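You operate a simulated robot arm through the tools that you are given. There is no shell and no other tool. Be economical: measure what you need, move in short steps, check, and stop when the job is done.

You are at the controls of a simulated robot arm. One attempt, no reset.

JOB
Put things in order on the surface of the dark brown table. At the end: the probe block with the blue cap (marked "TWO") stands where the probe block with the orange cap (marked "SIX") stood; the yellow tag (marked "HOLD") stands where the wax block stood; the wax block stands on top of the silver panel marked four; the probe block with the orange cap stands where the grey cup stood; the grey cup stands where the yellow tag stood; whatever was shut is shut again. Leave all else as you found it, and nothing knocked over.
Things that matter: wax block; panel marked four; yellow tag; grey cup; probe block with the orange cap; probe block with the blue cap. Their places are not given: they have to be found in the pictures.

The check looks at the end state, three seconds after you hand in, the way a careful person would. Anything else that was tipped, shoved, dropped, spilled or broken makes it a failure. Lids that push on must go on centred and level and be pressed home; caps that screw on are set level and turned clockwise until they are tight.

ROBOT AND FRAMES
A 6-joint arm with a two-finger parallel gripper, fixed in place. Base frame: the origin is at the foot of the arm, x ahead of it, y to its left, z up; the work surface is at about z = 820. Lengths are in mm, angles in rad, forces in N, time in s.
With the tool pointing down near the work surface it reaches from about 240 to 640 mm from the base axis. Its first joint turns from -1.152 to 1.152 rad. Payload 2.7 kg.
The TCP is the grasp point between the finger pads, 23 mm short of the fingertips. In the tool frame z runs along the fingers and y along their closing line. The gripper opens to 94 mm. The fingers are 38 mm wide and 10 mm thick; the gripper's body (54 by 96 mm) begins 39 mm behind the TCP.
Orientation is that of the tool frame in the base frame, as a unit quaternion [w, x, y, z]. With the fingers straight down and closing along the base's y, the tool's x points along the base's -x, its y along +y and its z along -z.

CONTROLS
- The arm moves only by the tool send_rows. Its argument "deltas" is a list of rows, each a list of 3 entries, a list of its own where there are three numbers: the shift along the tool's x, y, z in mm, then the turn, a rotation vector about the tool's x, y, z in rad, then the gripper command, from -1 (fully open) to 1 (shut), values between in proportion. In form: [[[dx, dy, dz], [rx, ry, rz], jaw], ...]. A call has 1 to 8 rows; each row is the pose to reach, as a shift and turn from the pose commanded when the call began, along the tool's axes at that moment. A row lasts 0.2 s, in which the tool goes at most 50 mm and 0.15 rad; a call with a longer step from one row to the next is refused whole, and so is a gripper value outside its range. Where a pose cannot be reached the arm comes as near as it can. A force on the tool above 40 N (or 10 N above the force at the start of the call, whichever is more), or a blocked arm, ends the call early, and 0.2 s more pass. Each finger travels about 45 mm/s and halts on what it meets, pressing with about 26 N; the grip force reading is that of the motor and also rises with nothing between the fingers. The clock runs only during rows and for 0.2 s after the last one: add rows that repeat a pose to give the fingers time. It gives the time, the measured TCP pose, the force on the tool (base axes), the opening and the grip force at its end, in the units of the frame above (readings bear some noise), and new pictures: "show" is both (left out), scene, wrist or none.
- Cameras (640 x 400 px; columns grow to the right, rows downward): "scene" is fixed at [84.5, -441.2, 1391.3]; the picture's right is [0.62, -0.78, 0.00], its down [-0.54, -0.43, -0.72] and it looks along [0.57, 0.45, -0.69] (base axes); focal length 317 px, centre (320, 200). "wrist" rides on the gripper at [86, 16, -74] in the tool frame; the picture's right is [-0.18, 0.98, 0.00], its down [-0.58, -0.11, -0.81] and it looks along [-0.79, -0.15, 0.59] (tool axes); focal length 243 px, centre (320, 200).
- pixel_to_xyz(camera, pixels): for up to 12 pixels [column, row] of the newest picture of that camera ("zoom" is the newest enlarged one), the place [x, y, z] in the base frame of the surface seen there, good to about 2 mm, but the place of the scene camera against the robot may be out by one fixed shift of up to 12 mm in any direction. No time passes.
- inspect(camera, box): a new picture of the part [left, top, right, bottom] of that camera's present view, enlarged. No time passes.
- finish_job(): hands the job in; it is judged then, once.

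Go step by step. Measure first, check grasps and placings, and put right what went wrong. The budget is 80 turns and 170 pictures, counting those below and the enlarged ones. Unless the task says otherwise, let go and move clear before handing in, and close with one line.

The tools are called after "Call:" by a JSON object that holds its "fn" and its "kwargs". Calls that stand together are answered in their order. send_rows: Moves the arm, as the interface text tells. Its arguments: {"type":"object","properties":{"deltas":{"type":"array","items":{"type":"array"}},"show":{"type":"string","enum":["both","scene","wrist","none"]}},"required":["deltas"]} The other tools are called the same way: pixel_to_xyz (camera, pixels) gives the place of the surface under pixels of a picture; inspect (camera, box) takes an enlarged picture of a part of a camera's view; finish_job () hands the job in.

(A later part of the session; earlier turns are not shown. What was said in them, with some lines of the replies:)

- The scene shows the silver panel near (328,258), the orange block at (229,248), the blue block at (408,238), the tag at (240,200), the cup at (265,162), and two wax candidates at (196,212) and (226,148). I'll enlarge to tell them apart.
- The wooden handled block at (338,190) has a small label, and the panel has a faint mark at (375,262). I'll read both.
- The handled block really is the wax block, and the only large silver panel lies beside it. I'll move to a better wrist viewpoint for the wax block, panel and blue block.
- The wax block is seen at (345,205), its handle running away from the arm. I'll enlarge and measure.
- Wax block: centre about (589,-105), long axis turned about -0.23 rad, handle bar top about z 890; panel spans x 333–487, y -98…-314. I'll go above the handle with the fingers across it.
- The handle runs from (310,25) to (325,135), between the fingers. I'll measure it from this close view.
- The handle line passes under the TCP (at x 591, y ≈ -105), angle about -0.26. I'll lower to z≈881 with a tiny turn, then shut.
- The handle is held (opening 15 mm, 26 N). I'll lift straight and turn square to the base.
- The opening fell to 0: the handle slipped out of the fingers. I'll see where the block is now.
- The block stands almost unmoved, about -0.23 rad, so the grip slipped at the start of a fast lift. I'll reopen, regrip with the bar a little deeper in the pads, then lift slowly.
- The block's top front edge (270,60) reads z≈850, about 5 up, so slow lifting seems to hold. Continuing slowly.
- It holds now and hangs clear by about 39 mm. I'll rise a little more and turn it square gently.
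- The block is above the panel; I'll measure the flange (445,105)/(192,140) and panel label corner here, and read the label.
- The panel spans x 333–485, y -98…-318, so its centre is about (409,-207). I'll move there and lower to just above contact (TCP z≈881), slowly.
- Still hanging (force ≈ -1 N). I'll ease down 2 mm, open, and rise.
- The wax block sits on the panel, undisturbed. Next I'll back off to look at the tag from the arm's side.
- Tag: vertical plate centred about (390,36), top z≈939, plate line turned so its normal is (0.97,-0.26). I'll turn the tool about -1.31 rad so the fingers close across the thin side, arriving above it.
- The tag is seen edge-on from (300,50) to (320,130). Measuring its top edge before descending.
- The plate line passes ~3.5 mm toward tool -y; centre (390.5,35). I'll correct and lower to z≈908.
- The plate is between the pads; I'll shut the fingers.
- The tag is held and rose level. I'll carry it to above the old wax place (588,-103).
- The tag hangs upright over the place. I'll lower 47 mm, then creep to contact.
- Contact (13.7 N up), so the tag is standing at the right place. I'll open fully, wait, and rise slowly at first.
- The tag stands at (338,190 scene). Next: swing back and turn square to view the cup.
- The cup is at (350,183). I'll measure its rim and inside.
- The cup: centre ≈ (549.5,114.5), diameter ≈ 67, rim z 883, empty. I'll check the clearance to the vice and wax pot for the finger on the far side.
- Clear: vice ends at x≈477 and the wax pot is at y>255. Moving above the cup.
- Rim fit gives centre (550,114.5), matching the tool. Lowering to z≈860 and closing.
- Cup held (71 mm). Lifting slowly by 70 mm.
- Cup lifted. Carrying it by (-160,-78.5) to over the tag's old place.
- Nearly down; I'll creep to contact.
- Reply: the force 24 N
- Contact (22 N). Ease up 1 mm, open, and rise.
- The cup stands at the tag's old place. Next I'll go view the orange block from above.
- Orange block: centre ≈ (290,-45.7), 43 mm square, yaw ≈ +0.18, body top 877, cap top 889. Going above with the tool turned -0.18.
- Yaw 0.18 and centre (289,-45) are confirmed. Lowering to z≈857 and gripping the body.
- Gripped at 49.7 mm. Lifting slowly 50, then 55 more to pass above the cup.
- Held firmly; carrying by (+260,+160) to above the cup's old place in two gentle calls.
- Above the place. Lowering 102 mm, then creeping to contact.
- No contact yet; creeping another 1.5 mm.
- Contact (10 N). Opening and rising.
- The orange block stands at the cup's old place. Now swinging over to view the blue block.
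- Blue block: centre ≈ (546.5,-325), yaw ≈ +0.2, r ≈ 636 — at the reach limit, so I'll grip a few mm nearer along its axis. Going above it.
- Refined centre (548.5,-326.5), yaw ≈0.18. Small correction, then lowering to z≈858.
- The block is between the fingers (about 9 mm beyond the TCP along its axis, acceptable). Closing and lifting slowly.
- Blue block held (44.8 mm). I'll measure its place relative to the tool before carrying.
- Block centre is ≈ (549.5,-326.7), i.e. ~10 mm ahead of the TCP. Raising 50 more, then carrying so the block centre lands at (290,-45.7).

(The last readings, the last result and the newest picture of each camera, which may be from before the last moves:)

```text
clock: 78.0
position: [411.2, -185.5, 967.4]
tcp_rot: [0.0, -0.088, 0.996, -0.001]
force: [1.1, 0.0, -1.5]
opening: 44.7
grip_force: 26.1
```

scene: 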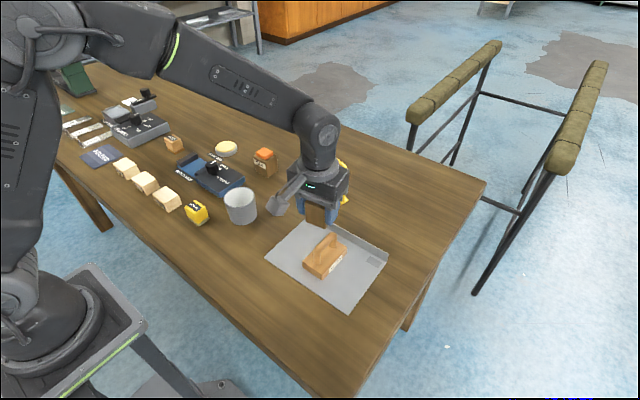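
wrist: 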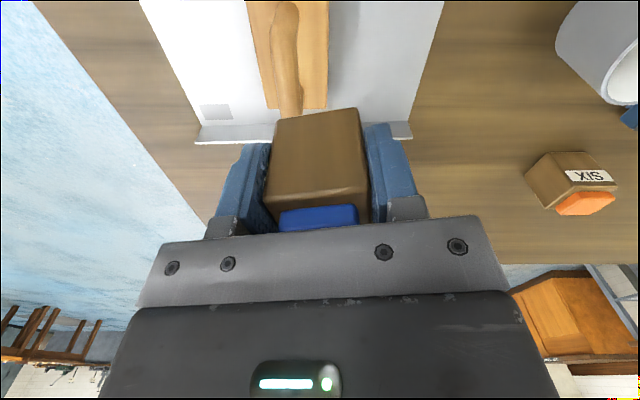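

Midway and clear above the wax block. Second half, then the first part of the lowering.

Call:
{"fn": "send_rows", "kwargs": {"deltas": [[[4, 6, 0], [0, 0, 0], 1], [[14, 22, 0], [0, 0, 0], 1], [[30, 47, 0], [0, 0, 0], 1], [[47, 74, 0], [0, 0, 0], 1], [[64, 101, 0], [0, 0, 0], 1], [[82, 129, 0], [0, 0, 0], 1], [[96, 151, 0], [0, 0, 0], 1], [[102.4, 161.2, 0], [0, 0, 0], 1]], "show": "none"}}

Call:
{"fn": "send_rows", "kwargs": {"deltas": [[[0, 0, 5], [0, 0, 0], 1], [[0, 0, 18], [0, 0, 0], 1], [[0, 0, 34], [0, 0, 0], 1], [[0, 0, 50], [0, 0, 0], 1], [[0, 0, 65], [0, 0, 0], 1], [[0, 0, 78], [0, 0, 0], 1], [[0, 0, 85], [0, 0, 0], 1], [[0, 0, 88], [0, 0, 0], 1]], "show": "both"}}

```text
clock: 79.8
position: [283.0, -47.8, 968.5]
tcp_rot: [0.0, -0.089, 0.996, 0.0]
force: [-0.1, 0.1, -2.0]
opening: 44.8
grip_force: 26.0
```

```text
clock: 81.6
position: [282.1, -48.0, 877.8]
tcp_rot: [0.001, -0.09, 0.996, 0.0]
force: [0.2, 0.4, -1.0]
opening: 44.6
grip_force: 25.8
```

scene: 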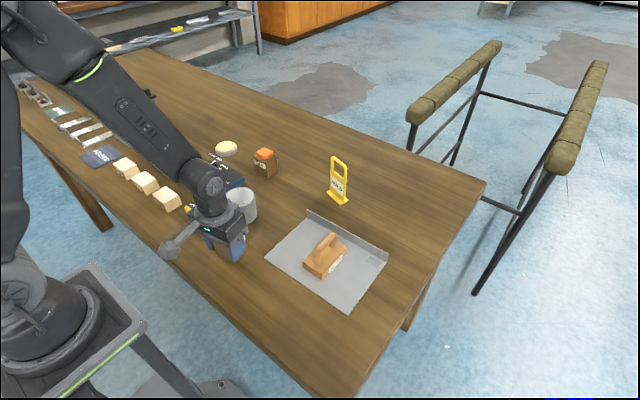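
wrist: 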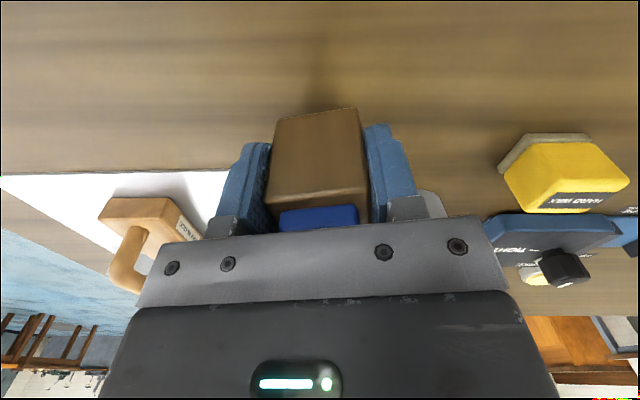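

Call:
{"fn": "pixel_to_xyz", "kwargs": {"camera": "wrist", "pixels": [[278, 122], [352, 112], [315, 118], [272, 195], [360, 182], [316, 160]]}}

```text
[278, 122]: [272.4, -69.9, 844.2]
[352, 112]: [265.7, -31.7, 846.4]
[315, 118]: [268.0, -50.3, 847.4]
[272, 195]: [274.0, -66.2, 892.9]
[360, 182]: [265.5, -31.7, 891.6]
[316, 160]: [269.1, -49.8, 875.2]
```

Near face mid (269,-50) matches the orange block's former one (269,-50). Lowering the rest and creeping.

Call:
{"fn": "send_rows", "kwargs": {"deltas": [[[0, 0, 4], [0, 0, 0], 1], [[0, 0, 9], [0, 0, 0], 1], [[0, 0, 14], [0, 0, 0], 1], [[0, 0, 17], [0, 0, 0], 1], [[0, 0, 18.5], [0, 0, 0], 1], [[0, 0, 19.5], [0, 0, 0], 1], [[0, 0, 20.5], [0, 0, 0], 1], [[0, 0, 20.5], [0, 0, 0], 1]], "show": "none"}}

```text
clock: 83.4
position: [282.7, -47.0, 856.9]
tcp_rot: [0.002, -0.09, 0.996, 0.0]
force: [-1.7, 0.8, 25.3]
opening: 44.5
grip_force: 25.7
```

Contact (25 N). Easing up 1 mm, opening to 75 mm, then rising.

Call:
{"fn": "send_rows", "kwargs": {"deltas": [[[0, 0, -1], [0, 0, 0], 1], [[0, 0, -1], [0, 0, 0], 0], [[0, 0, -1], [0, 0, 0], -0.6], [[0, 0, -1], [0, 0, 0], -0.6], [[0, 0, -25], [0, 0, 0], -0.6], [[0, 0, -65], [0, 0, 0], -0.6], [[0, 0, -110], [0, 0, 0], -0.6], [[0, 0, -150], [0, 0, 0], -0.6]], "show": "both"}}

```text
clock: 85.2
position: [281.4, -46.3, 1007.5]
tcp_rot: [0.0, -0.09, 0.996, 0.001]
force: [0.9, -0.1, 0.1]
opening: 75.1
grip_force: 0.0
```

scene: 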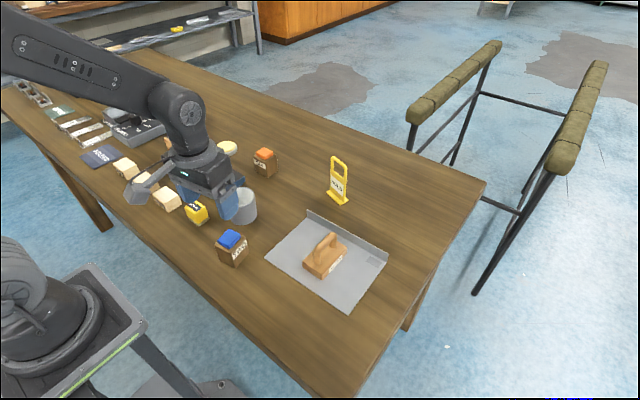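
wrist: 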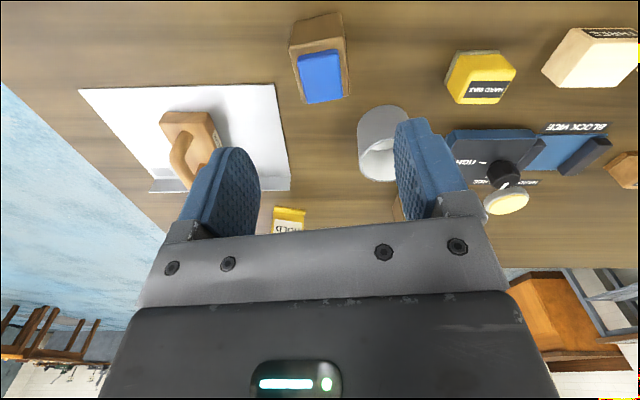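

All five are placed. I'll verify positions against the originals with enlarged views.

Call:
{"fn": "inspect", "kwargs": {"camera": "scene", "box": [189, 220, 269, 270]}}

Call:
{"fn": "inspect", "kwargs": {"camera": "scene", "box": [200, 130, 440, 310]}}

Call:
{"fn": "pixel_to_xyz", "kwargs": {"camera": "wrist", "pixels": [[320, 75], [300, 57], [338, 50], [345, 96], [308, 102], [291, 47], [342, 38]]}}

Call:
{"fn": "pixel_to_xyz", "kwargs": {"camera": "scene", "pixels": [[265, 154], [337, 198], [338, 205], [331, 205], [348, 199], [242, 195], [348, 311], [265, 258]]}}

```text
8.00 times, centred on (229, 245) of scene
```

zoom: 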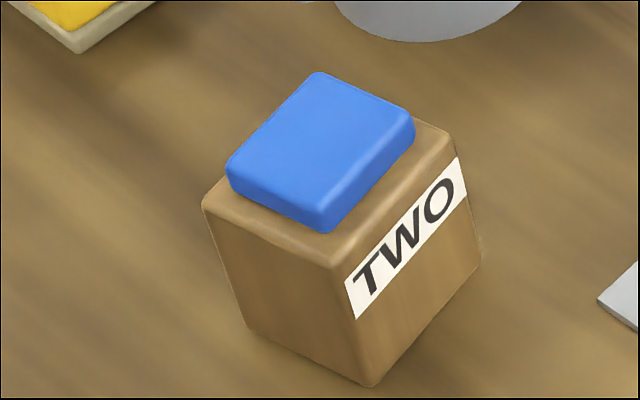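

```text
2.22 times, centred on (320, 220) of scene
```

zoom: 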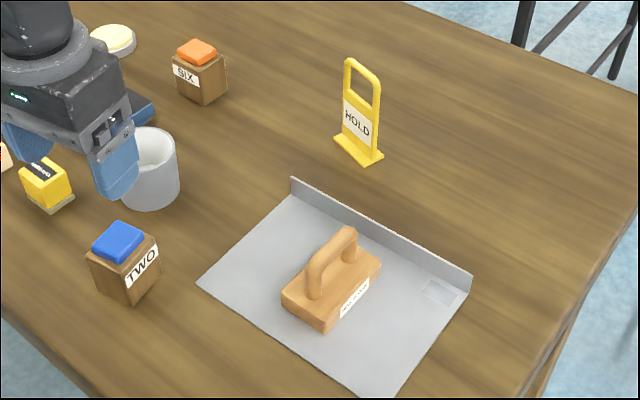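

```text
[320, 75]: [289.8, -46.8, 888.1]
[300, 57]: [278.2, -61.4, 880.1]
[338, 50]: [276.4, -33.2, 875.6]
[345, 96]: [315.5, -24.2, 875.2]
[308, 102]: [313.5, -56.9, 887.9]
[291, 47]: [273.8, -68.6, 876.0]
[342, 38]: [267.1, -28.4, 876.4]
```

```text
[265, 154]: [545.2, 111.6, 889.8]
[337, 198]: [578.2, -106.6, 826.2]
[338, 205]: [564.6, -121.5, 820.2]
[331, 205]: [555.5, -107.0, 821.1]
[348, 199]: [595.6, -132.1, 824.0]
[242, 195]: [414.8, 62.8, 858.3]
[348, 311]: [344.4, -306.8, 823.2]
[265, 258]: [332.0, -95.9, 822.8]
```

Blue (cap ≈ (292,-45)), orange (≈ (548,112)), the cup and the tag are all upright in their places. The panel corners are unchanged, with the wax block on top, and the arm is clear. Handing in.

Call:
{"fn": "finish_job", "kwargs": {}}

```text
The job is handed in.
```

I've moved all five things to where they were asked to stand and handed the job in; the wax block is on the silver panel, everything is upright, and I saw nothing that had to be shut again.
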